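You operate a simulated robot arm through the tools that you are given. There is no shell and no other tool. Be economical: measure what you need, move in short steps, check, and stop when the job is done.

You run a simulated robot arm. Do the job below in one go: nothing can be reset, and whatever is moved stays where it is left.

## Task
Open the drawer marked gauges, put the round gauge marked fifty nine from the inside of drawer marked gauges on the teal square board, then shut the gauges. Take the can marked lime wash and put it on the high shelf of green rack. Take the blue tag marked clean and put it on the yellow card marked store. Take the white tag marked empty and put it on the top of small steel table. Fetch the orange plate marked repair and set it on top of the can marked lot seed. Put the line can with white band on the card in blue marked set up. The order is free. Set down upright: round gauge marked fifty nine, can marked lime wash, line can with white band.

Only the result counts: the job must be done as asked and must still hold three seconds after the hand-in. Knocking over, shifting, dropping, spilling or breaking anything else fails it.

## Robot
A 7-joint arm with a two-finger parallel gripper on a trunk, on a base that drives. Base frame: it is fixed to the floor where the robot stands at the start and does not move with it; the origin is under the middle of the robot, x ahead of it, y to its left, z up. Units: mm, degrees, N and s.
With the tool pointing down near the work surface it reaches from about 520 to 960 mm from the robot's upright axis, wherever it stands. Its first joint turns from -166.0 to 166.0 degrees. Places, roughly: blue tag marked clean [2750, 1000, 1250]; can marked lime wash [2250, -750, 1000]; can marked lot seed [-3250, 1500, 1000]; card in blue marked set up [0, 1750, 750]; drawer marked gauges [700, -500, 700]; high shelf of green rack [-700, -1100, 1300]; line can with white band [-2750, 1250, 1000]; orange plate marked repair [-2750, 2000, 750]; round gauge marked fifty nine [750, -500, 750]; teal square board (15x15x1 cm) [1800, 4000, 800]; top of small steel table [2800, 500, 700]; white tag marked empty [2750, 1000, 1250]; yellow card marked store [2250, -250, 750]. Payload 3.91 kg.
Tool frame: the origin (TCP) lies between the finger pads and is the grasp point; the fingertips stand 30 mm ahead of it; z points along the fingers, y is the line along which they close. Largest opening 110 mm; finger width 20, thickness 10; the body of the gripper, 48 by 112 mm, starts 55 mm behind the TCP.
Orientation is told as [roll, pitch, yaw] about the base's x, y, z axes, in that order, counted from this pose: with the fingers straight down and closing along the base's y, the tool's x points along the base's -x, its y along +y and its z along -z.

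## Interface
- The arm moves only by the tool arm_command. Its argument "rows" is a list of rows, each a list of 7 numbers: the turn, a rotation vector about the base's x, y, z in degrees, then the shift along the base's x, y, z in mm, then the finger opening in mm, from 0 to 110. In form: [[ax, ay, az, tx, ty, tz, grip], ...]. A call has 1 to 10 rows; each row is the pose to reach, as a shift and turn from the pose commanded when the call began. Rows are played at 5 a second. More than 50 mm and 8.6 degrees between two rows, or a gripper value outside its range, and nothing of the call is played. A pose out of reach is approached as far as the arm can. The call stops where the force on the tool passes 40 N (or 10 N more than at its start, if that is more) or the arm is blocked; 0.2 s more then pass. Each finger travels about 72 mm/s and halts on what it meets, pressing with about 35 N; the grip force reading is that of the motor and also rises with nothing between the fingers. The clock runs only during rows and for 0.2 s after the last one: add rows that repeat a pose to give the fingers time. It gives the time, the measured TCP pose, the force on the tool (base axes), the opening and the grip force at its end, in the units of the frame above (readings bear some noise), with the torque about the TCP (base axes, N m) and any sound that the robot's microphone picked up.
- Cameras (640 x 400 px; columns grow to the right, rows downward): "scene" is now at [234.5, -52.4, 1248.4]; the picture's right is [-0.63, -0.77, 0.00], its down [-0.53, 0.44, -0.72] and it looks along [0.56, -0.46, -0.69] (base axes); focal length 282 px, centre (320, 200). "wrist" rides on the gripper at [72, 17, -103] in the tool frame; the picture's right is [-0.23, 0.97, 0.00], its down [-0.76, -0.18, -0.62] and it looks along [-0.61, -0.14, 0.78] (tool axes); focal length 222 px, centre (320, 200). There is no depth. A picture from a camera that has moved, and an enlarged one, comes with that camera's place and axes in the base frame and with its lens.
- get_image(camera): a new picture of that camera. No time passes.
- move_column(by): slides the trunk up (or, below 0, down) by that many mm; the arm and the scene camera ride with it, the base frame stays. It gives what a move gives, with no picture.
- roll_base(legs): drives the robot by 1 to 6 legs, each [ahead, left, turn to the left] in mm, mm and degrees, along the robot's own axes; the way and the turn of a leg run together, so that a leg with both is an arc; at most 1500 mm and 180 degrees a leg. The arm and the cameras ride along, it lands a little off, and it stops where it bumps. It gives what a move gives.
- pan_tilt(pan, tilt): turns the head with the scene camera to pan (to the left, within 86 degrees either way) and tilt (down, from -29 to 69), counted from straight ahead of the robot. It gives what a move gives.
- enlarge(camera, box): a new picture of the part [left, top, right, bottom] of that camera's present view, enlarged. No time passes.
- hand_in(): hands the job in; it is judged then, once.

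Go step by step. Nothing tells you exact positions but the pictures and the camera data: compare them with the known pose of the tool, close in by small moves and look again before you grip or let go. The budget is 207 turns and 180 pictures, counting those below and the enlarged ones. Unless the task says otherwise, let go and move clear before handing in.

The tools are called after "Call:" by a JSON object that holds its "method" and its "body". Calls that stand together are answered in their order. arm_command: Moves the arm, as the interface text tells. Its arguments: {"type":"object","properties":{"rows":{"type":"array","items":{"type":"array","items":{"type":"number"}}}},"required":["rows"]} The other tools are called the same way: move_column (by) slides the trunk up or down; roll_base (legs) drives the base; pan_tilt (pan, tilt) turns the head that bears the scene camera; get_image (camera) takes a picture; enlarge (camera, box) takes an enlarged picture of a part of a camera's view; hand_in () hands the job in.

At the start:

```text
clock: 0.0
ee_pos: [448.3, -293.8, 908.7]
tcp_rot: [0.0, -0.1, 0.0]
wrist_force: [-0.4, 0.1, 0.5]
wrist_torque: [0.01, -0.03, -0.01]
finger_gap: 110.3
gripper_force: 0.1
trunk travel left (down, up): [-450.0, 232.0]
robot x, y, heading: [1.5, 0.5, 0.2]
head pan, tilt: [-39.3, 43.6]
```

scene: 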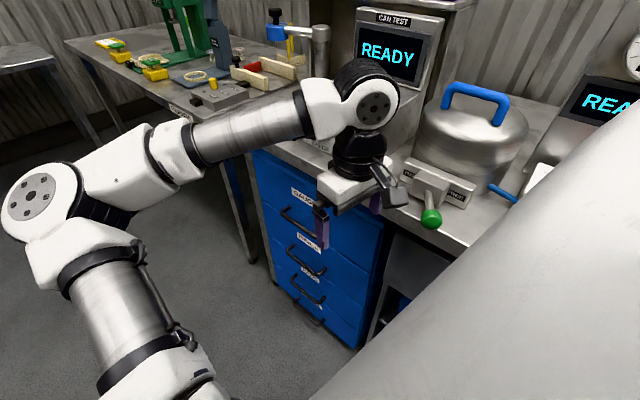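
wrist: 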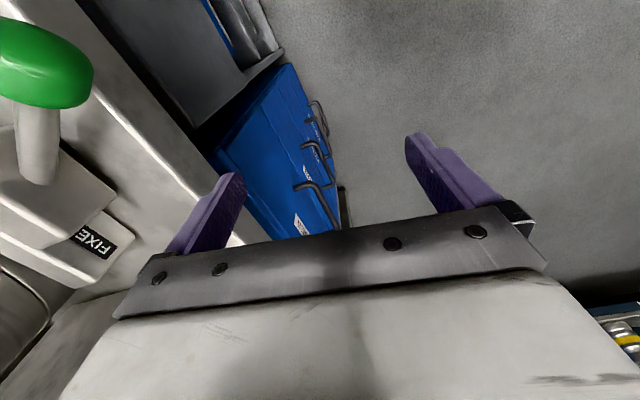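

I see the blue drawer unit below the bench ahead to the right, with the arm partly in view. I will look closer at the drawer labels first.

Call:
{"method": "enlarge", "body": {"camera": "scene", "box": [220, 140, 480, 340]}}

Call:
{"method": "pan_tilt", "body": {"pan": 0, "tilt": 30}}

Call:
{"method": "get_image", "body": {"camera": "scene"}}

```text
2.00 times, centred on (350, 240) of scene
camera zoom: at [234.5, -52.4, 1248.4], right [-0.63, -0.77, 0.0], down [-0.53, 0.44, -0.72], along [0.56, -0.46, -0.69], focal length 565 px, centre (260, 120)
```

zoom: 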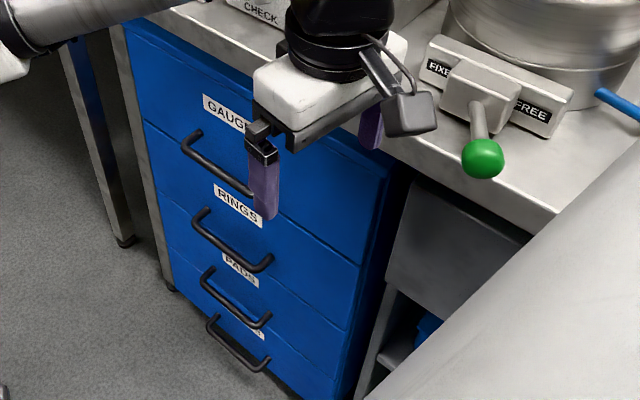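

```text
clock: 1.1
ee_pos: [448.4, -293.3, 909.4]
tcp_rot: [0.1, -0.1, -0.1]
wrist_force: [-0.4, 0.2, 0.0]
wrist_torque: [0.0, -0.01, -0.02]
finger_gap: 109.9
gripper_force: 0.0
trunk travel left (down, up): [-450.0, 232.0]
robot x, y, heading: [2.2, -1.6, 0.2]
head pan, tilt: [0.0, 30.0]
```

```text
176 pictures are left
camera scene: at [261.1, -0.3, 1268.9], right [0.0, -1.0, 0.0], down [-0.5, 0.0, -0.87], along [0.87, 0.0, -0.5], focal length 282 px, centre (320, 200)
```

scene: 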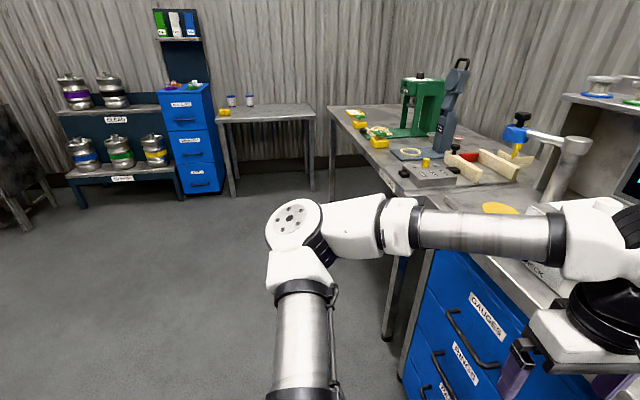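

The small steel table and blue cabinet are ahead, the bench to the right. I will survey the rest of the room.

Call:
{"method": "enlarge", "body": {"camera": "scene", "box": [140, 60, 340, 185]}}

Call:
{"method": "enlarge", "body": {"camera": "scene", "box": [320, 50, 520, 175]}}

Call:
{"method": "pan_tilt", "body": {"pan": 80, "tilt": 25}}

Call:
{"method": "get_image", "body": {"camera": "scene"}}

Call:
{"method": "pan_tilt", "body": {"pan": -85, "tilt": 25}}

Call:
{"method": "get_image", "body": {"camera": "scene"}}

```text
3.20 times, centred on (240, 122) of scene
camera zoom: at [261.1, -0.3, 1268.9], right [0.0, -1.0, 0.0], down [-0.5, 0.0, -0.87], along [0.87, 0.0, -0.5], focal length 904 px, centre (576, 448)
```

zoom: 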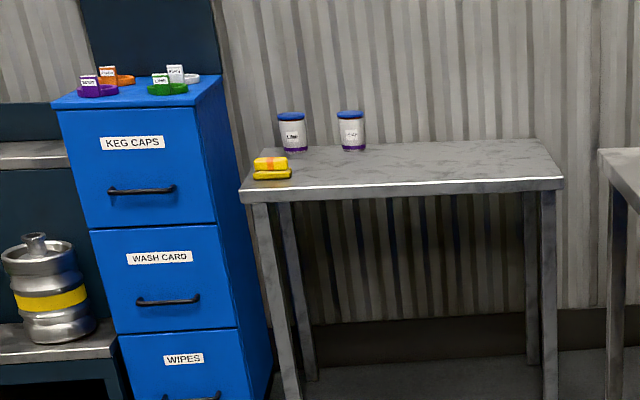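

```text
3.20 times, centred on (420, 112) of scene
camera zoom: at [261.1, -0.3, 1268.9], right [0.0, -1.0, 0.0], down [-0.5, 0.0, -0.87], along [0.87, 0.0, -0.5], focal length 904 px, centre (0, 480)
```

zoom: 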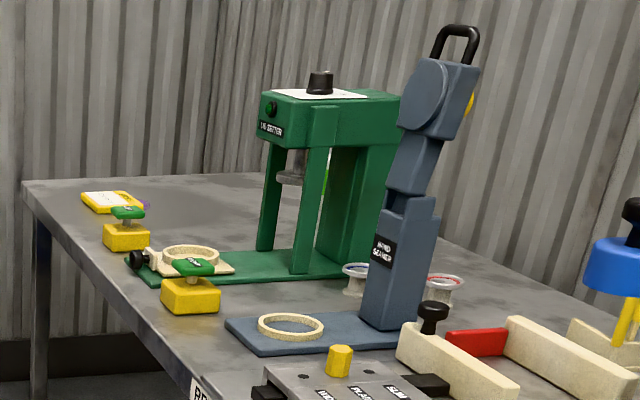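

```text
clock: 2.6
ee_pos: [447.1, -293.3, 909.7]
tcp_rot: [0.0, 0.0, 0.0]
wrist_force: [0.1, 0.0, 0.3]
wrist_torque: [0.0, 0.04, 0.02]
finger_gap: 110.1
gripper_force: 0.2
trunk travel left (down, up): [-450.0, 232.0]
robot x, y, heading: [-0.2, -2.4, -0.1]
head pan, tilt: [80.0, 25.0]
```

```text
173 pictures are left
camera scene: at [186.8, 90.5, 1276.9], right [0.98, -0.17, 0.0], down [-0.07, -0.42, -0.91], along [0.16, 0.89, -0.42], focal length 282 px, centre (320, 200)
```

scene: 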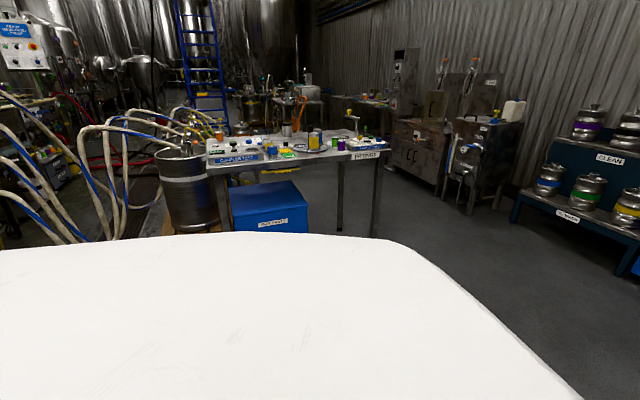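

```text
clock: 5.1
ee_pos: [447.7, -293.5, 909.0]
tcp_rot: [0.1, 0.1, 0.0]
wrist_force: [0.8, -0.7, -0.2]
wrist_torque: [0.0, 0.0, 0.02]
finger_gap: 109.9
gripper_force: 0.0
trunk travel left (down, up): [-450.0, 232.0]
robot x, y, heading: [2.4, 0.2, -0.0]
head pan, tilt: [-85.0, 25.0]
```

```text
172 pictures are left
camera scene: at [178.8, -92.0, 1276.9], right [-1.0, -0.09, 0.0], down [-0.04, 0.42, -0.91], along [0.08, -0.9, -0.42], focal length 282 px, centre (320, 200)
```

scene: 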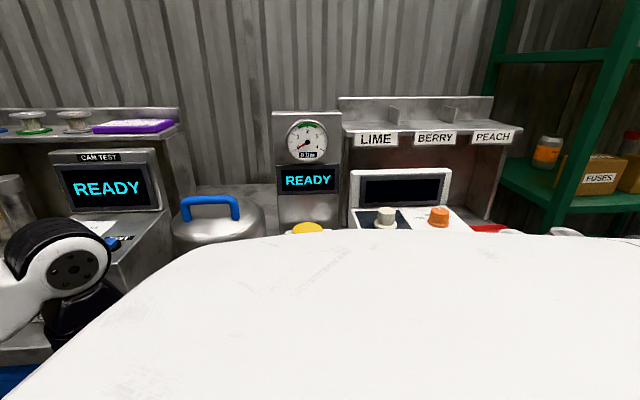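

The gauges drawer handle sits under the gripper in view. I will take a sharper view of it from another head angle.

Call:
{"method": "pan_tilt", "body": {"pan": -15, "tilt": 48}}

Call:
{"method": "enlarge", "body": {"camera": "scene", "box": [260, 100, 560, 290]}}

Call:
{"method": "enlarge", "body": {"camera": "wrist", "box": [200, 50, 380, 240]}}

```text
clock: 6.5
ee_pos: [448.0, -293.2, 909.6]
tcp_rot: [0.0, 0.0, -0.1]
wrist_force: [-0.7, 0.2, -0.2]
wrist_torque: [-0.01, 0.01, -0.04]
finger_gap: 110.0
gripper_force: 0.0
trunk travel left (down, up): [-450.0, 232.0]
robot x, y, heading: [-0.3, -2.4, -0.1]
head pan, tilt: [-15.0, 48.0]
```

```text
2.11 times, centred on (410, 195) of scene
camera zoom: at [246.8, -20.7, 1242.2], right [-0.26, -0.97, 0.0], down [-0.72, 0.19, -0.67], along [0.65, -0.17, -0.74], focal length 595 px, centre (130, 210)
```

zoom: 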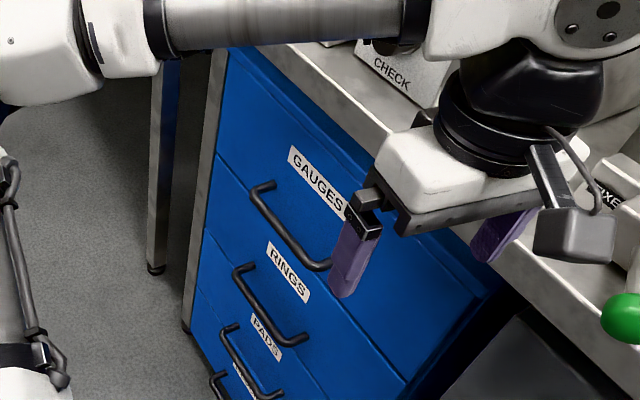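

```text
2.11 times, centred on (290, 145) of wrist
camera zoom: at [376.8, -277.1, 1012.6], right [0.23, 0.97, 0.0], down [0.76, -0.18, 0.62], along [0.61, -0.14, -0.78], focal length 468 px, centre (383, 316)
```

zoom: 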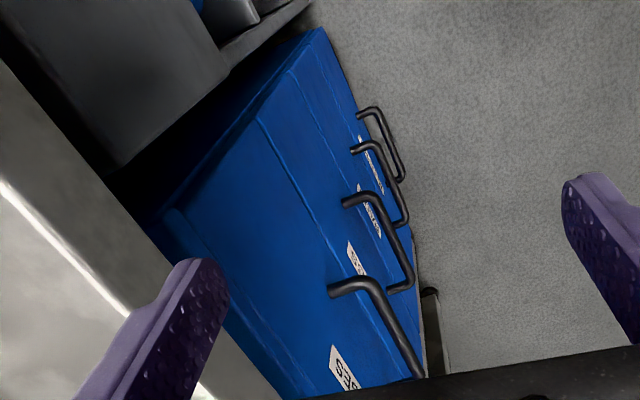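

The gauges bar runs from about (600,-336,677) to (724,-318,676), so the cabinet is turned about 9 degrees. I will swing the gripper so that the fingers point horizontally at the drawer.

Call:
{"method": "arm_command", "body": {"rows": [[-8.5, 0, 0, 15, 12, -10, 110], [-17, 0, 0, 30, 24, -20, 110], [-25.5, 0, 0, 45, 36, -30, 110], [-34, 0, 0, 60, 48, -40, 110], [-42.5, 0, 0, 75, 60, -50, 110], [-51, 0, 0, 90, 72, -60, 110], [-59.5, 0, 0, 105, 84, -70, 110], [-68, 0, 0, 120, 96, -80, 110], [-76.5, 0, 0, 135, 108, -90, 110], [-85, 0, 0, 150, 120, -100, 110]]}}

Call:
{"method": "get_image", "body": {"camera": "scene"}}

```text
clock: 8.7
ee_pos: [598.9, -174.1, 809.3]
tcp_rot: [-85.1, 0.0, 0.1]
wrist_force: [-0.6, -0.4, 0.4]
wrist_torque: [0.01, -0.01, 0.0]
finger_gap: 110.0
gripper_force: 0.0
trunk travel left (down, up): [-450.0, 232.0]
robot x, y, heading: [-2.0, -0.4, 0.2]
head pan, tilt: [-15.0, 48.0]
```

```text
169 pictures are left
camera scene: at [246.9, -20.6, 1242.2], right [-0.26, -0.97, 0.0], down [-0.72, 0.19, -0.67], along [0.65, -0.17, -0.74], focal length 282 px, centre (320, 200)
```

scene: 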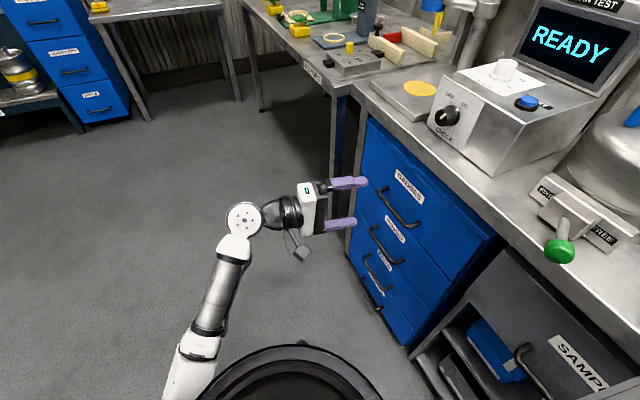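

The gripper works well horizontally and the drawer is fully in view. I will finish the turn and enlarge to place the handle.

Call:
{"method": "arm_command", "body": {"rows": [[-5, 0, 0, 20, 0, -40, 110], [-5, 0, 0, 40, 0, -80, 110], [-5, 0, 0, 60, 0, -110, 110], [-5, 0, 0, 70, 0, -131, 110]]}}

Call:
{"method": "arm_command", "body": {"rows": [[0, 0, 8, 0, 0, 0, 70], [0, 0, 8, 0, 0, 0, 70]]}}

Call:
{"method": "enlarge", "body": {"camera": "scene", "box": [280, 110, 500, 270]}}

Call:
{"method": "get_image", "body": {"camera": "wrist"}}

```text
clock: 9.7
ee_pos: [668.0, -174.4, 678.7]
tcp_rot: [-90.0, -0.2, 0.0]
wrist_force: [0.5, -0.5, 0.8]
wrist_torque: [-0.02, -0.02, 0.04]
finger_gap: 110.2
gripper_force: 0.1
trunk travel left (down, up): [-450.0, 232.0]
robot x, y, heading: [1.3, 2.6, -0.1]
head pan, tilt: [-15.0, 48.0]
```

```text
clock: 10.3
ee_pos: [668.6, -174.2, 678.4]
tcp_rot: [-90.0, -0.1, 8.1]
wrist_force: [0.1, 0.4, -0.4]
wrist_torque: [0.02, -0.01, -0.01]
finger_gap: 69.7
gripper_force: 0.0
trunk travel left (down, up): [-450.0, 232.0]
robot x, y, heading: [3.2, -2.7, -0.0]
head pan, tilt: [-15.0, 48.0]
```

```text
2.50 times, centred on (390, 190) of scene
camera zoom: at [246.8, -20.6, 1242.2], right [-0.26, -0.97, 0.0], down [-0.72, 0.19, -0.67], along [0.65, -0.17, -0.74], focal length 706 px, centre (145, 225)
```

zoom: 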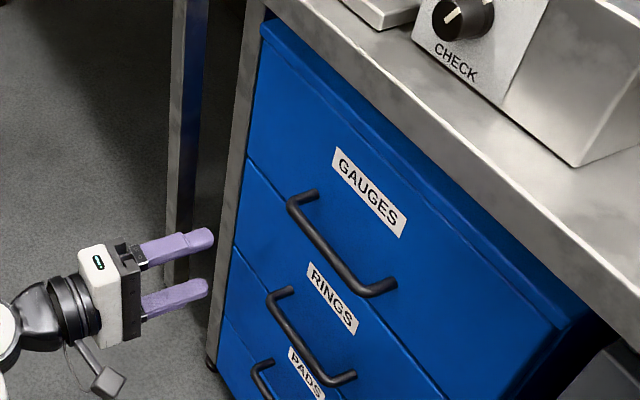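

```text
167 pictures are left
camera wrist: at [583.1, -81.5, 661.5], right [0.23, 0.03, -0.97], down [0.67, 0.72, 0.18], along [0.71, -0.69, 0.14], focal length 222 px, centre (320, 200)
```

wrist: 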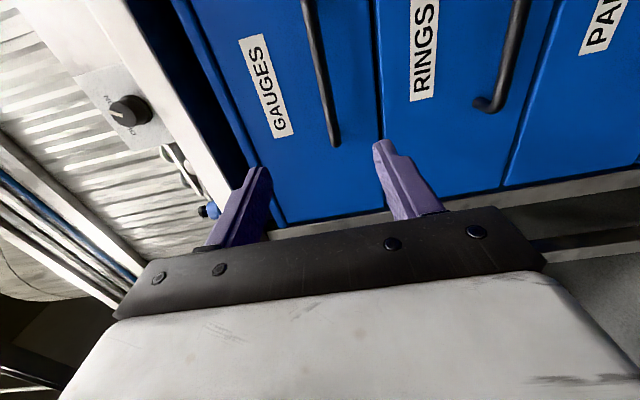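

The bar centre is about (668,-333,669), turned about 11 degrees. I will advance in steps with the fingers above and below the bar.

Call:
{"method": "arm_command", "body": {"rows": [[0, 0, 3, -2, -30, -9, 70], [0, 0, 3, -2, -70, -9, 70], [0, 0, 3, -2, -110, -9, 70], [0, 0, 3, -2, -110, -9, 70]]}}

Call:
{"method": "enlarge", "body": {"camera": "scene", "box": [280, 110, 500, 270]}}

Call:
{"method": "get_image", "body": {"camera": "wrist"}}

```text
clock: 11.3
ee_pos: [666.1, -283.0, 669.4]
tcp_rot: [-90.0, 0.0, 11.0]
wrist_force: [-0.2, 0.9, -0.5]
wrist_torque: [-0.01, 0.02, 0.02]
finger_gap: 69.7
gripper_force: 0.1
trunk travel left (down, up): [-450.0, 232.0]
robot x, y, heading: [1.9, -0.6, 0.0]
head pan, tilt: [-15.0, 48.0]
```

```text
2.50 times, centred on (390, 190) of scene
camera zoom: at [246.8, -20.6, 1242.1], right [-0.26, -0.97, 0.0], down [-0.72, 0.19, -0.67], along [0.65, -0.17, -0.74], focal length 706 px, centre (145, 225)
```

zoom: 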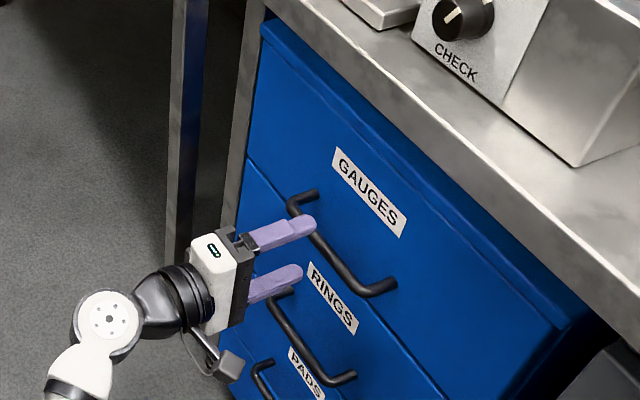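

```text
165 pictures are left
camera wrist: at [576.0, -196.4, 652.2], right [0.22, 0.04, -0.97], down [0.63, 0.76, 0.18], along [0.75, -0.65, 0.14], focal length 222 px, centre (320, 200)
```

wrist: 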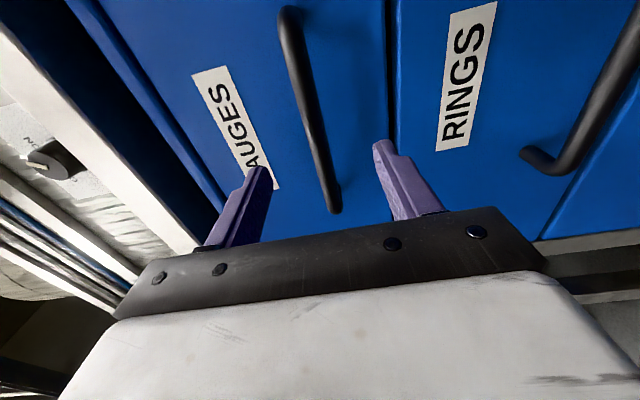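

The bar lies between the fingers. I will advance about 42 mm and close.

Call:
{"method": "arm_command", "body": {"rows": [[0, 0, 0, 4, -21, 0, 70], [0, 0, 0, 8, -42, 0, 70], [0, 0, 0, 8, -42, 0, 30], [0, 0, 0, 8, -42, 0, 0], [0, 0, 0, 8, -42, 0, 0], [0, 0, 0, 8, -42, 0, 0]]}}

Call:
{"method": "get_image", "body": {"camera": "scene"}}

```text
clock: 12.7
ee_pos: [673.9, -326.6, 668.1]
tcp_rot: [-90.0, 0.0, 11.0]
wrist_force: [0.1, -1.0, -4.3]
wrist_torque: [0.08, -0.09, 0.2]
finger_gap: 13.6
gripper_force: 45.0
trunk travel left (down, up): [-450.0, 232.0]
robot x, y, heading: [3.0, -1.4, 0.3]
head pan, tilt: [-15.0, 48.0]
```

```text
164 pictures are left
camera scene: at [247.1, -20.8, 1242.0], right [-0.26, -0.97, 0.0], down [-0.72, 0.19, -0.67], along [0.65, -0.17, -0.74], focal length 282 px, centre (320, 200)
```

scene: 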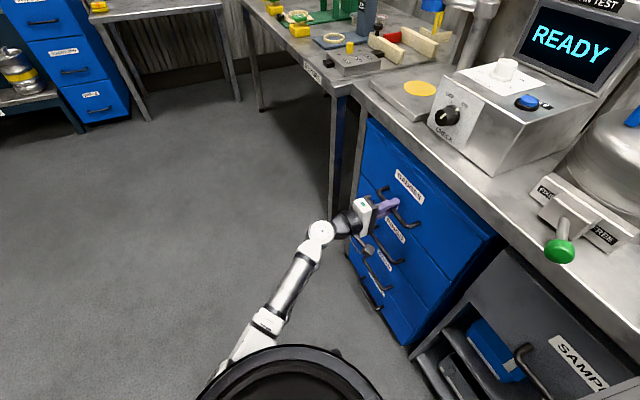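

The bar is held (13.6 mm). I will pull along the drawer normal, out about 240 mm.

Call:
{"method": "arm_command", "body": {"rows": [[0, 0, 0, -5, 24, 0, 0], [0, 0, 0, -9, 48, 0, 0], [0, 0, 0, -14, 72, 0, 0], [0, 0, 0, -19, 98, 0, 0], [0, 0, 0, -24, 122, 0, 0], [0, 0, 0, -28, 146, 0, 0], [0, 0, 0, -33, 171, 0, 0], [0, 0, 0, -38, 196, 0, 0], [0, 0, 0, -43, 220, 0, 0], [0, 0, 0, -47, 240, 0, 0]]}}

Call:
{"method": "get_image", "body": {"camera": "scene"}}

```text
clock: 14.9
ee_pos: [628.8, -84.2, 668.4]
tcp_rot: [-90.1, 0.1, 11.4]
wrist_force: [33.3, 5.3, -2.8]
wrist_torque: [0.01, -0.13, 0.56]
finger_gap: 13.6
gripper_force: 44.8
trunk travel left (down, up): [-450.0, 232.0]
robot x, y, heading: [4.4, -1.4, -0.2]
head pan, tilt: [-15.0, 48.0]
```

```text
163 pictures are left
camera scene: at [248.3, -20.3, 1241.9], right [-0.26, -0.97, 0.0], down [-0.72, 0.19, -0.67], along [0.65, -0.17, -0.74], focal length 282 px, centre (320, 200)
```

scene: 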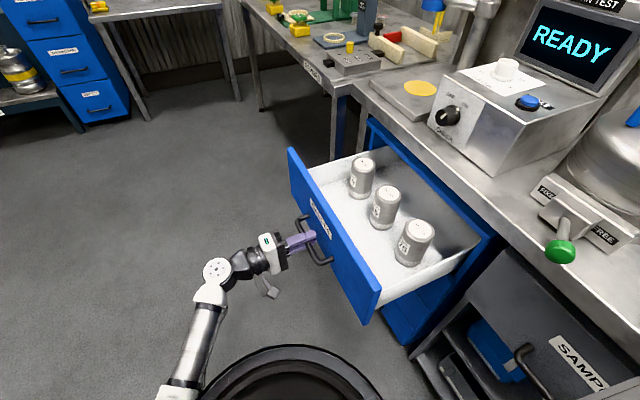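

The drawer is open with three gauges inside. I release the handle, back off and look at the labels.

Call:
{"method": "arm_command", "body": {"rows": [[0, 0, 0, 1, 0, 0, 30], [0, 0, 0, 1, 0, 0, 60], [0, 0, 0, 1, 0, 0, 70], [0, 0, 0, -7, 40, 0, 70], [0, 0, 0, -14, 80, 0, 70]]}}

Call:
{"method": "enlarge", "body": {"camera": "scene", "box": [280, 120, 480, 320]}}

```text
clock: 16.1
ee_pos: [613.2, -4.8, 668.5]
tcp_rot: [-90.0, 0.1, 11.0]
wrist_force: [-0.5, -0.1, -0.7]
wrist_torque: [0.02, 0.01, -0.02]
finger_gap: 69.9
gripper_force: 0.0
trunk travel left (down, up): [-450.0, 232.0]
robot x, y, heading: [-1.7, -0.7, -0.1]
head pan, tilt: [-15.0, 48.0]
```

```text
2.00 times, centred on (380, 220) of scene
camera zoom: at [246.8, -20.6, 1242.2], right [-0.26, -0.97, 0.0], down [-0.72, 0.19, -0.67], along [0.65, -0.17, -0.74], focal length 565 px, centre (200, 160)
```

zoom: 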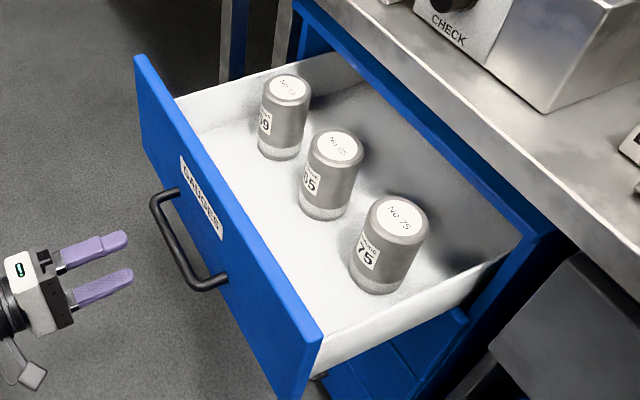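

Far one seems "59", middle "65"; I will read more closely.

Call:
{"method": "enlarge", "body": {"camera": "scene", "box": [340, 150, 420, 235]}}

```text
4.71 times, centred on (380, 192) of scene
camera zoom: at [246.8, -20.6, 1242.2], right [-0.26, -0.97, 0.0], down [-0.72, 0.19, -0.67], along [0.65, -0.17, -0.74], focal length 1329 px, centre (38, 235)
```

zoom: 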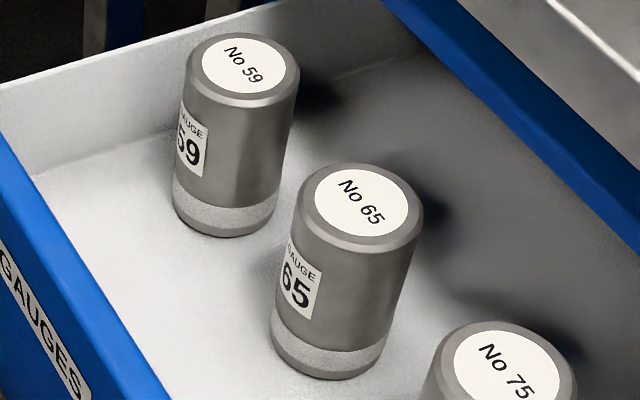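

Gauge 59 is the far one, near (770,-280), its top about z 745. I will rise and turn the gripper to point down.

Call:
{"method": "arm_command", "body": {"rows": [[8.35, 1.62, 0, 5, 0, 25, 70], [16.7, 3.25, 0, 10, 0, 50, 70], [25.05, 4.87, 0, 15, 0, 75, 70], [33.4, 6.5, 0, 20, 0, 100, 70], [41.7, 8.1, 0, 30, 0, 125, 80], [50.1, 9.7, 0, 40, 0, 150, 90], [58.5, 11.4, 0, 50, 0, 175, 100], [66.8, 13, 0, 60, 0, 200, 110], [75.1, 14.6, 0, 70, 0, 220, 110], [83.4, 16.2, 0, 80, 0, 240, 110]]}}

Call:
{"method": "arm_command", "body": {"rows": [[4.9, 1.0, 0, 10, -20, 0, 110]]}}

Call:
{"method": "arm_command", "body": {"rows": [[0, 0, -8.5, 5, -20, 0, 110], [0, 0, -17, 10, -40, 0, 110], [0, 0, -25.5, 20, -60, 0, 110], [0, 0, -34, 30, -80, 0, 110], [0, 0, -42.5, 40, -100, 0, 110], [0, 0, -51, 45, -120, 0, 110], [0, 0, -59.5, 50, -140, 0, 110], [0, 0, -68, 55, -160, 0, 110], [0, 0, -76.5, 60, -180, 0, 110], [0, 0, -85, 65, -200, 0, 110]]}}

Call:
{"method": "get_image", "body": {"camera": "scene"}}

Call:
{"method": "get_image", "body": {"camera": "wrist"}}

```text
clock: 18.3
ee_pos: [693.2, -7.0, 908.7]
tcp_rot: [-4.9, 0.0, 11.0]
wrist_force: [0.4, 0.3, -0.4]
wrist_torque: [-0.02, -0.02, -0.04]
finger_gap: 110.2
gripper_force: 0.0
trunk travel left (down, up): [-450.0, 232.0]
robot x, y, heading: [2.5, -0.5, -0.1]
head pan, tilt: [-15.0, 48.0]
```

```text
clock: 18.7
ee_pos: [702.6, -26.7, 909.2]
tcp_rot: [0.0, 0.1, 11.1]
wrist_force: [-0.1, 0.2, -0.6]
wrist_torque: [-0.01, 0.02, -0.02]
finger_gap: 110.2
gripper_force: 0.2
trunk travel left (down, up): [-450.0, 232.0]
robot x, y, heading: [1.8, 0.5, 0.0]
head pan, tilt: [-15.0, 48.0]
```

```text
clock: 20.9
ee_pos: [687.9, -216.8, 893.4]
tcp_rot: [-0.1, 0.0, -69.8]
wrist_force: [0.0, 0.9, -0.1]
wrist_torque: [-0.03, 0.02, 0.03]
finger_gap: 110.1
gripper_force: 0.1
out of reach, approached as far as the arm can: row 9, 10
trunk travel left (down, up): [-450.0, 232.0]
robot x, y, heading: [-1.1, -2.3, 0.3]
head pan, tilt: [-15.0, 48.0]
```

```text
160 pictures are left
camera scene: at [247.0, -20.0, 1242.1], right [-0.26, -0.97, 0.0], down [-0.72, 0.19, -0.67], along [0.65, -0.17, -0.74], focal length 282 px, centre (320, 200)
```

scene: 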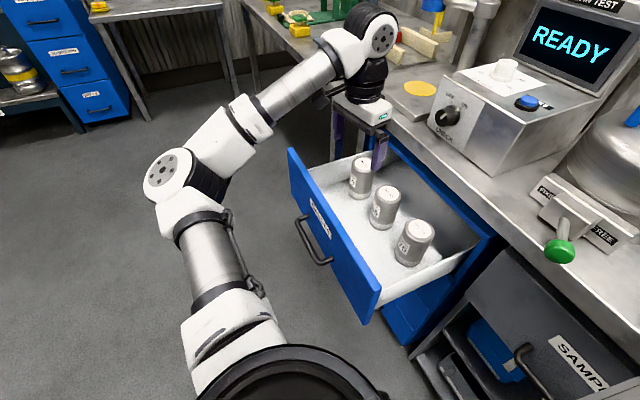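

```text
159 pictures are left
camera wrist: at [678.8, -143.1, 995.6], right [0.99, 0.12, 0.0], down [0.1, -0.78, 0.62], along [0.08, -0.62, -0.78], focal length 222 px, centre (320, 200)
```

wrist: 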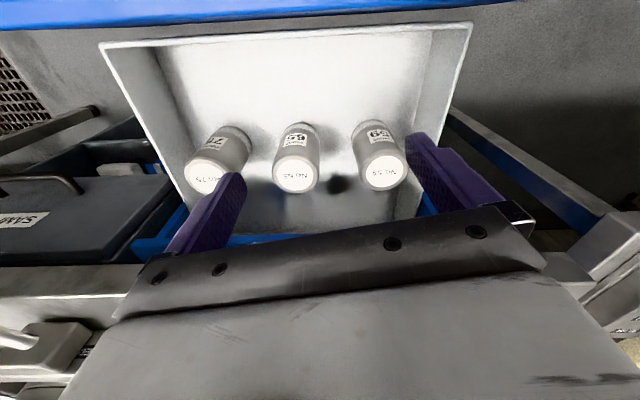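

Gauge 59's top centre is around (778,-286,744). I will descend while moving out towards it, since lower poses reach farther.

Call:
{"method": "arm_command", "body": {"rows": [[0, 0, 0, 10, -10, -30, 110], [0, 0, 0, 25, -20, -60, 110], [0, 0, 0, 50, -40, -68, 110], [0, 0, 0, 70, -55, -68, 110], [0, 0, 0, 90, -69, -68, 110]]}}

Call:
{"method": "get_image", "body": {"camera": "wrist"}}

Call:
{"method": "enlarge", "body": {"camera": "scene", "box": [300, 60, 480, 240]}}

```text
clock: 22.1
ee_pos: [697.3, -227.5, 861.7]
tcp_rot: [0.0, 0.1, -69.8]
wrist_force: [0.6, 0.4, -0.7]
wrist_torque: [0.02, -0.01, 0.0]
finger_gap: 109.7
gripper_force: 0.1
out of reach, approached as far as the arm can: row 2, 3, 4, 5
trunk travel left (down, up): [-450.0, 232.0]
robot x, y, heading: [3.0, -0.5, 0.1]
head pan, tilt: [-15.0, 48.0]
```

```text
158 pictures are left
camera wrist: at [689.2, -153.5, 965.6], right [0.99, 0.12, 0.0], down [0.1, -0.78, 0.62], along [0.08, -0.62, -0.78], focal length 222 px, centre (320, 200)
```

wrist: 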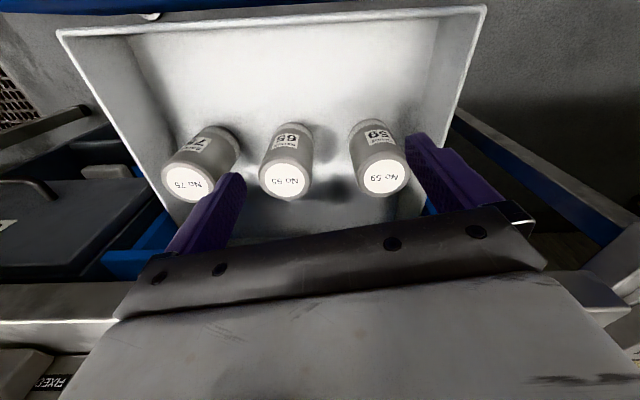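

```text
2.22 times, centred on (390, 150) of scene
camera zoom: at [246.8, -20.6, 1242.1], right [-0.26, -0.97, 0.0], down [-0.72, 0.19, -0.67], along [0.65, -0.17, -0.74], focal length 628 px, centre (164, 311)
```

zoom: 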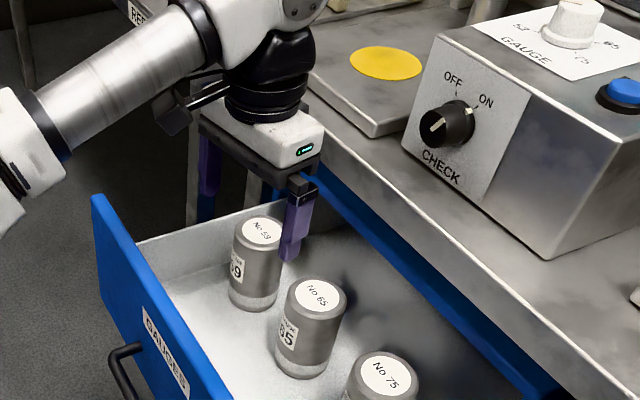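

The yaw may be at a joint limit; I will turn back 35 degrees and move out again.

Call:
{"method": "arm_command", "body": {"rows": [[0, 0, 8.5, 0, 0, 0, 110], [0, 0, 17, 0, 0, 0, 110], [0, 0, 25.5, 10, -5, -10, 110], [0, 0, 34, 25, -15, -20, 110], [0, 0, 42.5, 40, -30, -30, 110], [0, 0, 51, 60, -40, -30, 110], [0, 0, 59.5, 78, -55, -30, 110], [0, 0, 68, 80, -58, -30, 110], [0, 0, 76.5, 80, -58, -30, 110], [0, 0, 80, 80, -58, -30, 110]]}}

Call:
{"method": "get_image", "body": {"camera": "wrist"}}

Call:
{"method": "get_image", "body": {"camera": "scene"}}

```text
clock: 23.7
ee_pos: [767.4, -270.7, 831.1]
tcp_rot: [0.5, 0.6, -13.0]
wrist_force: [-6.6, 17.5, 7.5]
wrist_torque: [-1.33, -0.27, -0.47]
finger_gap: 102.4
gripper_force: 0.0
trunk travel left (down, up): [-450.0, 232.0]
robot x, y, heading: [1.9, 2.0, 0.1]
head pan, tilt: [-15.0, 48.0]
stopped in row 7: the force on the tool passed its limit at 52 N (the readings are from after the stop); the commanded pose is now the measured one
```

```text
156 pictures are left
camera wrist: at [701.5, -239.1, 935.1], right [0.44, 0.9, 0.01], down [0.71, -0.35, 0.61], along [0.55, -0.26, -0.79], focal length 222 px, centre (320, 200)
```

wrist: 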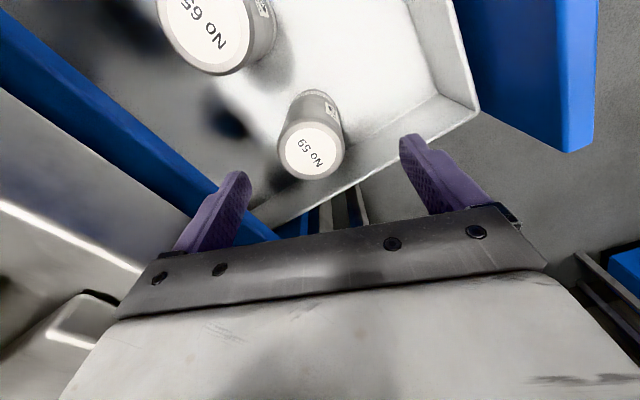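

```text
155 pictures are left
camera scene: at [245.7, -18.1, 1242.6], right [-0.26, -0.97, 0.0], down [-0.72, 0.19, -0.67], along [0.65, -0.17, -0.74], focal length 282 px, centre (320, 200)
```

scene: 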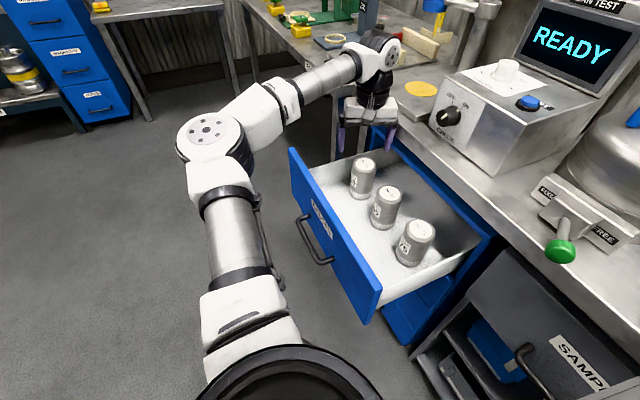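

The finger touched the bench edge near y -335, so the drawer needs to come out further. I will back off, then push the front panel outward from inside with closed fingers.

Call:
{"method": "arm_command", "body": {"rows": [[0, 0, 0, -5, 30, 10, 110], [0, 0, 0, -30, 60, 40, 80], [0, 0, 0, -70, 80, 50, 40], [0, 0, 0, -105, 85, 50, 0], [0, 0, 0, -115, 85, 50, 0], [0, 0, 0, -115, 85, 50, 0]]}}

Call:
{"method": "get_image", "body": {"camera": "scene"}}

Call:
{"method": "get_image", "body": {"camera": "wrist"}}

```text
clock: 25.1
ee_pos: [650.4, -188.6, 879.8]
tcp_rot: [0.4, 0.6, -13.1]
wrist_force: [0.4, -0.1, 0.4]
wrist_torque: [0.0, 0.04, 0.02]
finger_gap: 0.0
gripper_force: 34.8
trunk travel left (down, up): [-450.0, 232.0]
robot x, y, heading: [-2.1, -0.9, 0.1]
head pan, tilt: [-15.0, 48.0]
```

```text
154 pictures are left
camera scene: at [246.6, -20.0, 1242.1], right [-0.26, -0.97, 0.0], down [-0.72, 0.19, -0.67], along [0.65, -0.17, -0.74], focal length 282 px, centre (320, 200)
```

scene: 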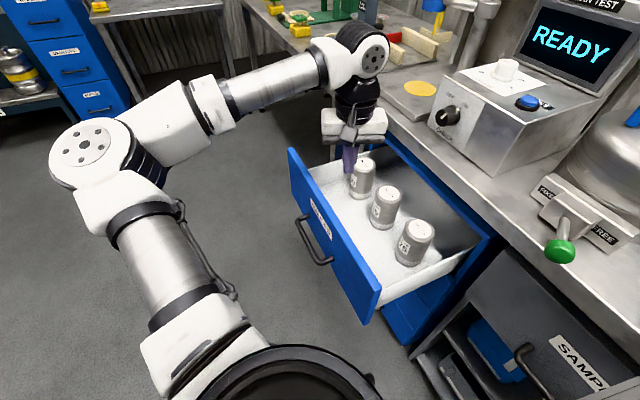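

```text
153 pictures are left
camera wrist: at [586.3, -156.8, 983.6], right [0.44, 0.9, 0.01], down [0.71, -0.35, 0.61], along [0.55, -0.27, -0.79], focal length 222 px, centre (320, 200)
```

wrist: 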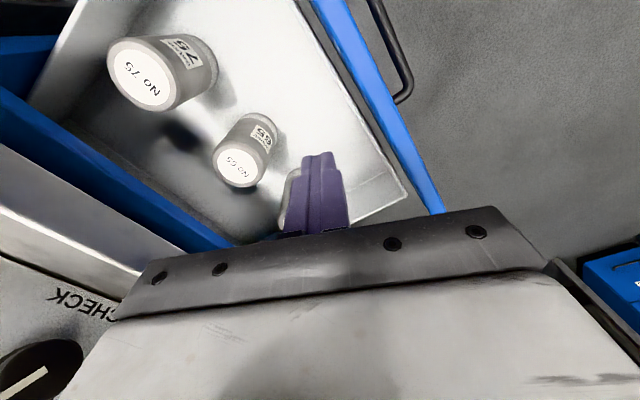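

Fingers are between the front panel and the gauges. I will descend inside, then push outward gently.

Call:
{"method": "arm_command", "body": {"rows": [[0, 0, 0, 0, 0, -50, 0], [0, 0, 0, 0, -5, -100, 0], [0, 0, 0, 0, -5, -145, 0]]}}

Call:
{"method": "enlarge", "body": {"camera": "scene", "box": [260, 80, 480, 300]}}

```text
refused: row 2 steps farther than a row can; nothing moved
```

```text
1.82 times, centred on (370, 190) of scene
camera zoom: at [246.6, -20.0, 1242.1], right [-0.26, -0.97, 0.0], down [-0.72, 0.19, -0.67], along [0.65, -0.17, -0.74], focal length 514 px, centre (229, 218)
```

zoom: 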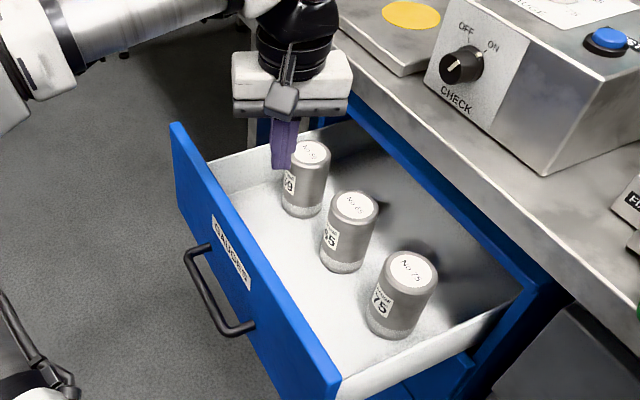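

The row was refused for length; I repeat with shorter steps.

Call:
{"method": "arm_command", "body": {"rows": [[0, 0, 0, 0, 0, -48, 0], [0, 0, 0, 0, 0, -96, 0], [0, 0, 0, 0, 0, -140, 0]]}}

Call:
{"method": "enlarge", "body": {"camera": "scene", "box": [260, 80, 480, 300]}}

Call:
{"method": "get_image", "body": {"camera": "wrist"}}

```text
clock: 25.9
ee_pos: [650.3, -188.7, 739.0]
tcp_rot: [0.3, 0.7, -13.0]
wrist_force: [0.1, -0.4, 0.0]
wrist_torque: [-0.01, 0.01, 0.01]
finger_gap: 0.0
gripper_force: 35.2
trunk travel left (down, up): [-450.0, 232.0]
robot x, y, heading: [-0.7, 0.6, -0.2]
head pan, tilt: [-15.0, 48.0]
```

```text
1.82 times, centred on (370, 190) of scene
camera zoom: at [246.7, -20.0, 1242.2], right [-0.26, -0.97, 0.0], down [-0.72, 0.19, -0.67], along [0.65, -0.17, -0.74], focal length 514 px, centre (229, 218)
```

zoom: 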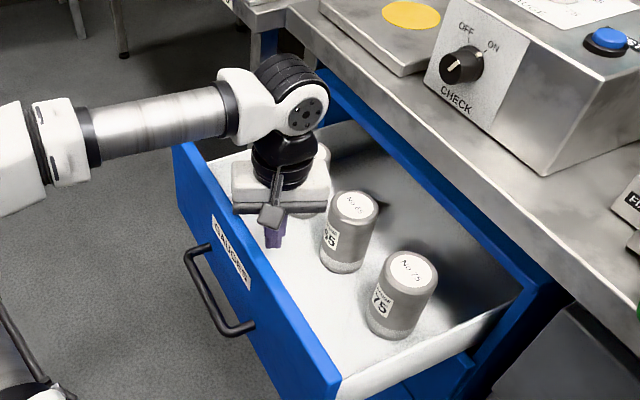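

```text
150 pictures are left
camera wrist: at [585.8, -156.9, 843.1], right [0.44, 0.9, 0.01], down [0.71, -0.35, 0.61], along [0.55, -0.27, -0.79], focal length 222 px, centre (320, 200)
```

wrist: 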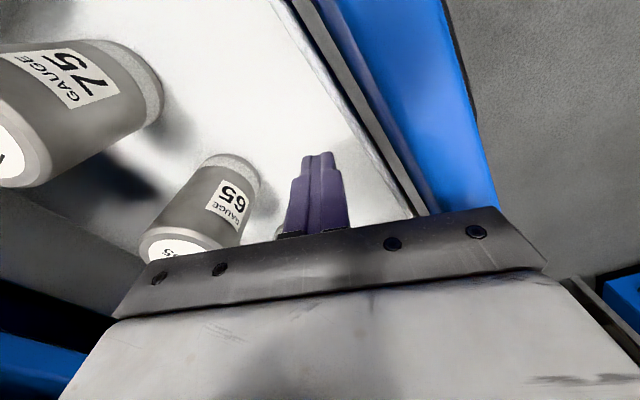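

The fingers are inside the drawer behind the front panel; I push outward about 130 mm.

Call:
{"method": "arm_command", "body": {"rows": [[0, 0, 0, -3, 15, 0, 0], [0, 0, 0, -6, 30, 0, 0], [0, 0, 0, -8, 42, 0, 0], [0, 0, 0, -10, 54, 0, 0], [0, 0, 0, -13, 67, 0, 0], [0, 0, 0, -15, 80, 0, 0], [0, 0, 0, -18, 92, 0, 0], [0, 0, 0, -20, 104, 0, 0], [0, 0, 0, -22, 116, 0, 0], [0, 0, 0, -24, 126, 0, 0]]}}

Call:
{"method": "enlarge", "body": {"camera": "scene", "box": [260, 80, 480, 300]}}

```text
clock: 28.1
ee_pos: [628.6, -76.2, 740.1]
tcp_rot: [-0.4, -0.1, -13.6]
wrist_force: [2.5, -9.6, -2.1]
wrist_torque: [0.4, 0.08, 0.01]
finger_gap: 0.2
gripper_force: 35.6
trunk travel left (down, up): [-450.0, 232.0]
robot x, y, heading: [-3.2, -2.1, -0.1]
head pan, tilt: [-15.0, 48.0]
stopped in row 10: the force on the tool passed its limit at 48 N (the readings are from after the stop); the commanded pose is now the measured one
```

```text
1.82 times, centred on (370, 190) of scene
camera zoom: at [247.1, -21.4, 1242.0], right [-0.26, -0.97, 0.0], down [-0.72, 0.19, -0.67], along [0.65, -0.17, -0.74], focal length 514 px, centre (229, 218)
```

zoom: 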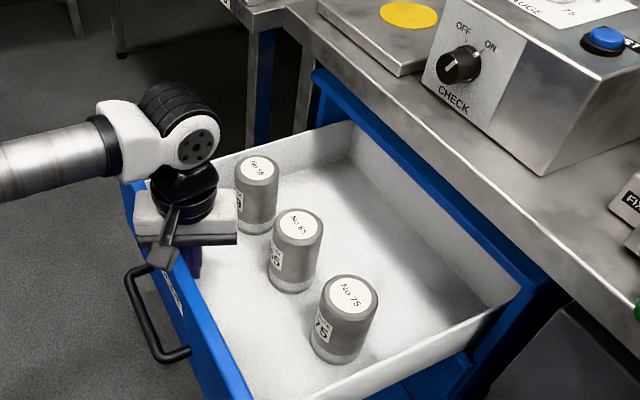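

The drawer is at its stop and gauge 59 now stands near (768,-205). I rise, open and go above it.

Call:
{"method": "arm_command", "body": {"rows": [[0, 0, 0, 3, -15, 0, 0], [0, 0, 0, 3, -15, 45, 0], [0, 0, 0, 3, -15, 90, 0], [0, 0, 0, 10, -20, 125, 30], [0, 0, 0, 50, -40, 125, 60], [0, 0, 0, 85, -70, 125, 90], [0, 0, 0, 110, -100, 115, 110], [0, 0, 0, 138, -129, 105, 110], [0, 0, 0, 138, -129, 105, 110]]}}

Call:
{"method": "enlarge", "body": {"camera": "scene", "box": [260, 80, 480, 300]}}

Call:
{"method": "get_image", "body": {"camera": "wrist"}}

```text
clock: 30.1
ee_pos: [767.3, -203.7, 847.5]
tcp_rot: [-0.2, 0.2, -13.5]
wrist_force: [0.3, -0.2, 0.2]
wrist_torque: [-0.01, 0.03, 0.02]
finger_gap: 109.9
gripper_force: 0.0
trunk travel left (down, up): [-450.0, 232.0]
robot x, y, heading: [-0.9, -0.7, -0.1]
head pan, tilt: [-15.0, 48.0]
```

```text
1.82 times, centred on (370, 190) of scene
camera zoom: at [246.7, -21.2, 1242.1], right [-0.26, -0.97, 0.0], down [-0.72, 0.19, -0.67], along [0.65, -0.17, -0.74], focal length 514 px, centre (229, 218)
```

zoom: 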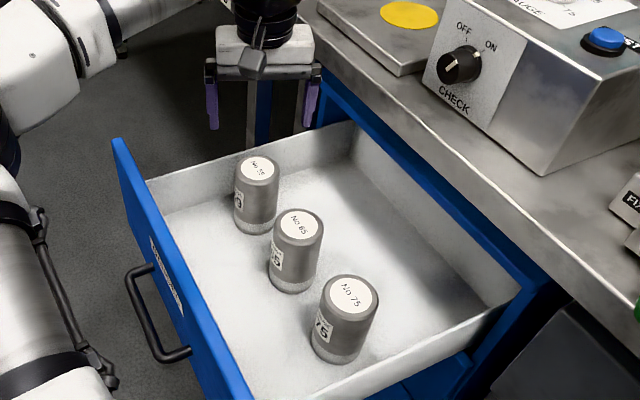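

```text
147 pictures are left
camera wrist: at [702.1, -170.4, 950.0], right [0.45, 0.89, 0.0], down [0.7, -0.35, 0.62], along [0.56, -0.28, -0.78], focal length 222 px, centre (320, 200)
```

wrist: 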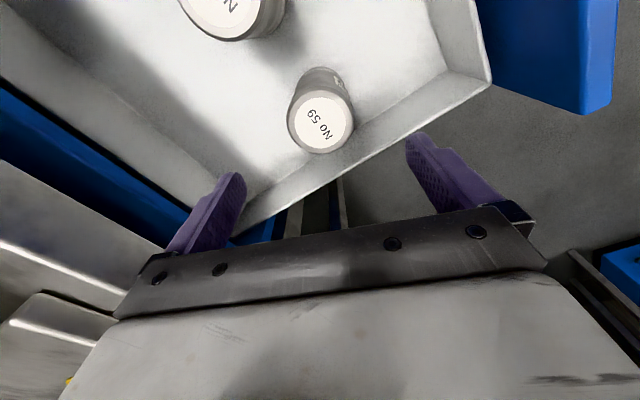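

Gauge 59's top centre triangulates to (763,-198,753). I descend over it.

Call:
{"method": "arm_command", "body": {"rows": [[0, 0, 0, -4, 6, -40, 110], [0, 0, 0, -4, 6, -80, 110], [0, 0, 0, -4, 6, -122, 110]]}}

Call:
{"method": "get_image", "body": {"camera": "wrist"}}

Call:
{"method": "enlarge", "body": {"camera": "scene", "box": [260, 80, 480, 300]}}

```text
clock: 30.9
ee_pos: [764.1, -197.0, 724.2]
tcp_rot: [-0.1, 0.0, -13.5]
wrist_force: [0.5, -0.6, 0.0]
wrist_torque: [0.02, 0.05, 0.01]
finger_gap: 110.1
gripper_force: 0.1
trunk travel left (down, up): [-450.0, 232.0]
robot x, y, heading: [-2.2, 1.3, -0.5]
head pan, tilt: [-15.0, 48.0]
```

```text
146 pictures are left
camera wrist: at [698.5, -163.6, 827.1], right [0.45, 0.89, 0.0], down [0.7, -0.35, 0.62], along [0.56, -0.28, -0.78], focal length 222 px, centre (320, 200)
```

wrist: 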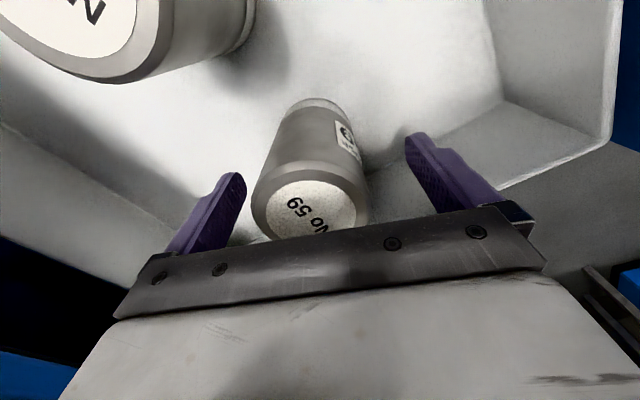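

```text
1.82 times, centred on (370, 190) of scene
camera zoom: at [246.8, -21.2, 1242.2], right [-0.26, -0.97, 0.0], down [-0.72, 0.19, -0.67], along [0.65, -0.17, -0.74], focal length 514 px, centre (229, 218)
```

zoom: 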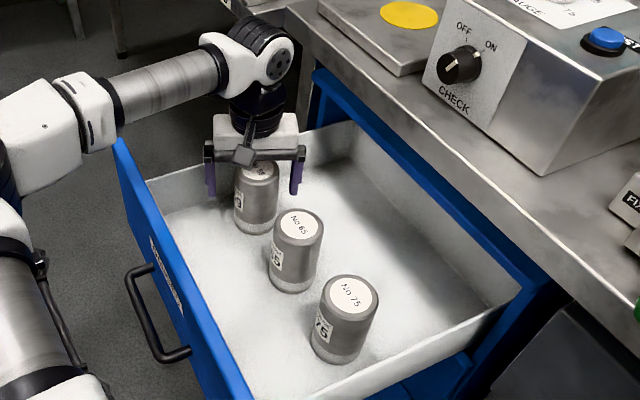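

The gauge stands between the fingers. I close and lift.

Call:
{"method": "arm_command", "body": {"rows": [[0, 0, 0, 0, 0, 0, 80], [0, 0, 0, 0, 0, 0, 55], [0, 0, 0, 0, 0, 0, 55], [0, 0, 0, 0, 0, 0, 50], [0, 0, 0, 0, 0, 0, 50]]}}

Call:
{"method": "arm_command", "body": {"rows": [[0, 0, 0, 0, 0, 20, 50], [0, 0, 0, 0, 0, 60, 50], [0, 0, 0, 0, 0, 100, 50], [0, 0, 0, 0, 0, 145, 50], [0, 0, 0, 0, 0, 190, 50]]}}

Call:
{"method": "get_image", "body": {"camera": "scene"}}

```text
clock: 32.1
ee_pos: [763.1, -196.7, 723.3]
tcp_rot: [-0.2, 0.2, -13.5]
wrist_force: [0.4, -0.2, -0.6]
wrist_torque: [-0.01, 0.02, -0.03]
finger_gap: 65.3
gripper_force: 34.8
trunk travel left (down, up): [-450.0, 232.0]
robot x, y, heading: [-2.6, 2.5, -0.1]
head pan, tilt: [-15.0, 48.0]
```

```text
clock: 33.3
ee_pos: [762.1, -197.6, 914.7]
tcp_rot: [-0.3, 0.2, -13.4]
wrist_force: [-0.5, 1.1, -3.5]
wrist_torque: [0.0, 0.04, -0.02]
finger_gap: 65.2
gripper_force: 35.0
trunk travel left (down, up): [-450.0, 232.0]
robot x, y, heading: [2.2, -0.1, 0.0]
head pan, tilt: [-15.0, 48.0]
```

```text
144 pictures are left
camera scene: at [246.7, -21.2, 1242.1], right [-0.26, -0.97, 0.0], down [-0.72, 0.19, -0.67], along [0.65, -0.17, -0.74], focal length 282 px, centre (320, 200)
```

scene: 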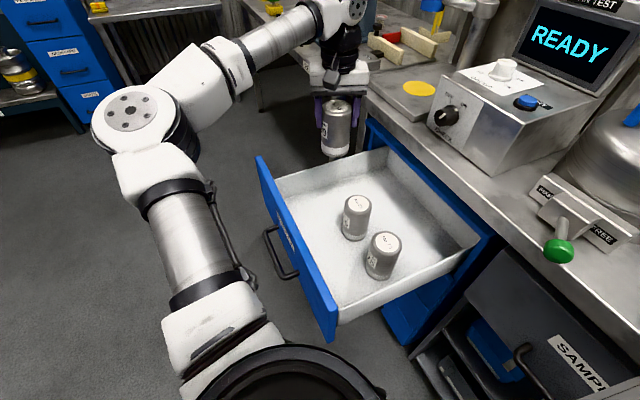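

Gauge 59 is held (65 mm). The drawer I will shut on a later pass; now I drive toward the teal board area, then look.

Call:
{"method": "roll_base", "body": {"legs": [[0, 350, 0], [0, 0, 90], [0, -1450, 0], [1000, 0, 0]]}}

Call:
{"method": "pan_tilt", "body": {"pan": -5, "tilt": 20}}

Call:
{"method": "get_image", "body": {"camera": "scene"}}

```text
clock: 56.2
ee_pos: [1619.1, 2118.4, 913.9]
tcp_rot: [-0.2, 0.1, 77.0]
wrist_force: [0.1, 0.0, -3.3]
wrist_torque: [-0.01, 0.02, -0.02]
finger_gap: 64.5
gripper_force: 34.4
trunk travel left (down, up): [-450.0, 232.0]
robot x, y, heading: [1426.2, 1350.3, 90.2]
head pan, tilt: [-15.0, 48.0]
```

```text
clock: 57.1
ee_pos: [1619.1, 2118.6, 914.4]
tcp_rot: [-0.3, 0.1, 77.0]
wrist_force: [-0.6, -0.5, -2.3]
wrist_torque: [-0.03, 0.02, 0.05]
finger_gap: 65.2
gripper_force: 35.1
trunk travel left (down, up): [-450.0, 232.0]
robot x, y, heading: [1431.3, 1349.4, 90.4]
head pan, tilt: [-5.0, 20.0]
```

```text
143 pictures are left
camera scene: at [1435.9, 1616.2, 1284.9], right [1.0, -0.08, 0.0], down [-0.03, -0.34, -0.94], along [0.08, 0.94, -0.34], focal length 282 px, centre (320, 200)
```

scene: 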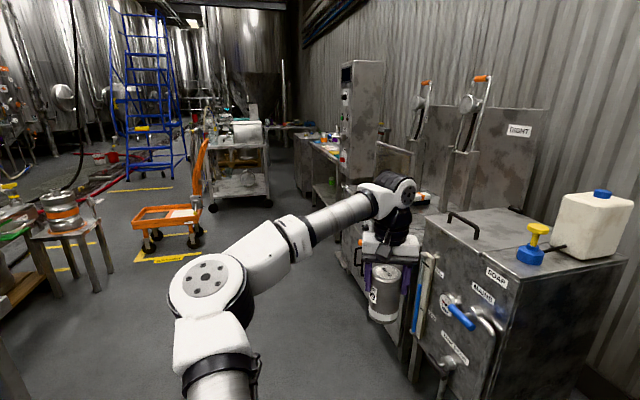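

The gauge hangs near the machine on the right. I zoom on the table farther on, where the board should be.

Call:
{"method": "enlarge", "body": {"camera": "scene", "box": [270, 110, 430, 270]}}

```text
2.50 times, centred on (350, 190) of scene
camera zoom: at [1435.9, 1616.2, 1284.9], right [1.0, -0.08, 0.0], down [-0.03, -0.34, -0.94], along [0.08, 0.94, -0.34], focal length 706 px, centre (245, 225)
```

zoom: 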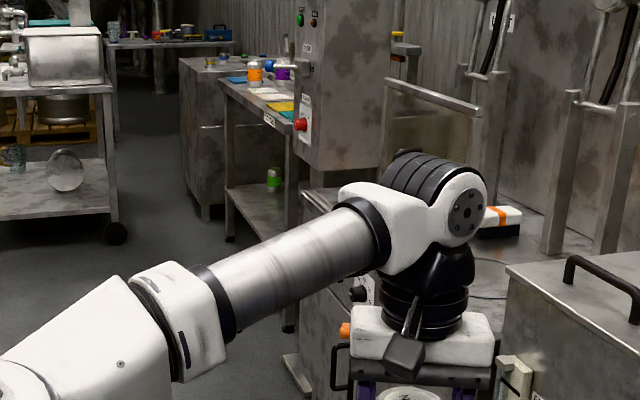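

The board's table lies past the tall machine on the right. I shift left a little and drive ahead.

Call:
{"method": "roll_base", "body": {"legs": [[0, 150, 0], [1000, 0, 0], [500, 0, 0]]}}

Call:
{"method": "pan_tilt", "body": {"pan": -30, "tilt": 30}}

Call:
{"method": "get_image", "body": {"camera": "scene"}}

```text
clock: 66.2
ee_pos: [1448.2, 3617.0, 914.0]
tcp_rot: [-0.4, 0.1, 77.5]
wrist_force: [0.3, 0.3, -2.9]
wrist_torque: [-0.02, 0.03, 0.03]
finger_gap: 64.8
gripper_force: 35.3
trunk travel left (down, up): [-450.0, 232.0]
robot x, y, heading: [1262.0, 2850.3, 90.8]
head pan, tilt: [-5.0, 20.0]
```

```text
clock: 67.1
ee_pos: [1446.9, 3617.7, 914.5]
tcp_rot: [-0.3, 0.0, 77.3]
wrist_force: [-0.3, -0.1, -1.7]
wrist_torque: [-0.03, 0.0, 0.02]
finger_gap: 64.8
gripper_force: 34.8
trunk travel left (down, up): [-450.0, 232.0]
robot x, y, heading: [1261.8, 2850.5, 91.1]
head pan, tilt: [-30.0, 30.0]
```

```text
141 pictures are left
camera scene: at [1304.8, 3100.1, 1268.9], right [0.87, -0.49, 0.0], down [-0.24, -0.44, -0.87], along [0.42, 0.76, -0.5], focal length 282 px, centre (320, 200)
```

scene: 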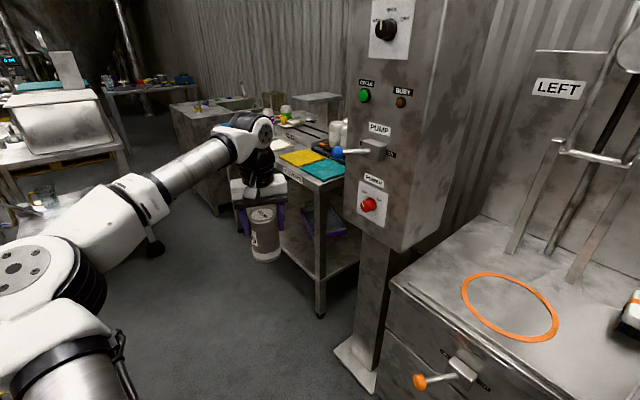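

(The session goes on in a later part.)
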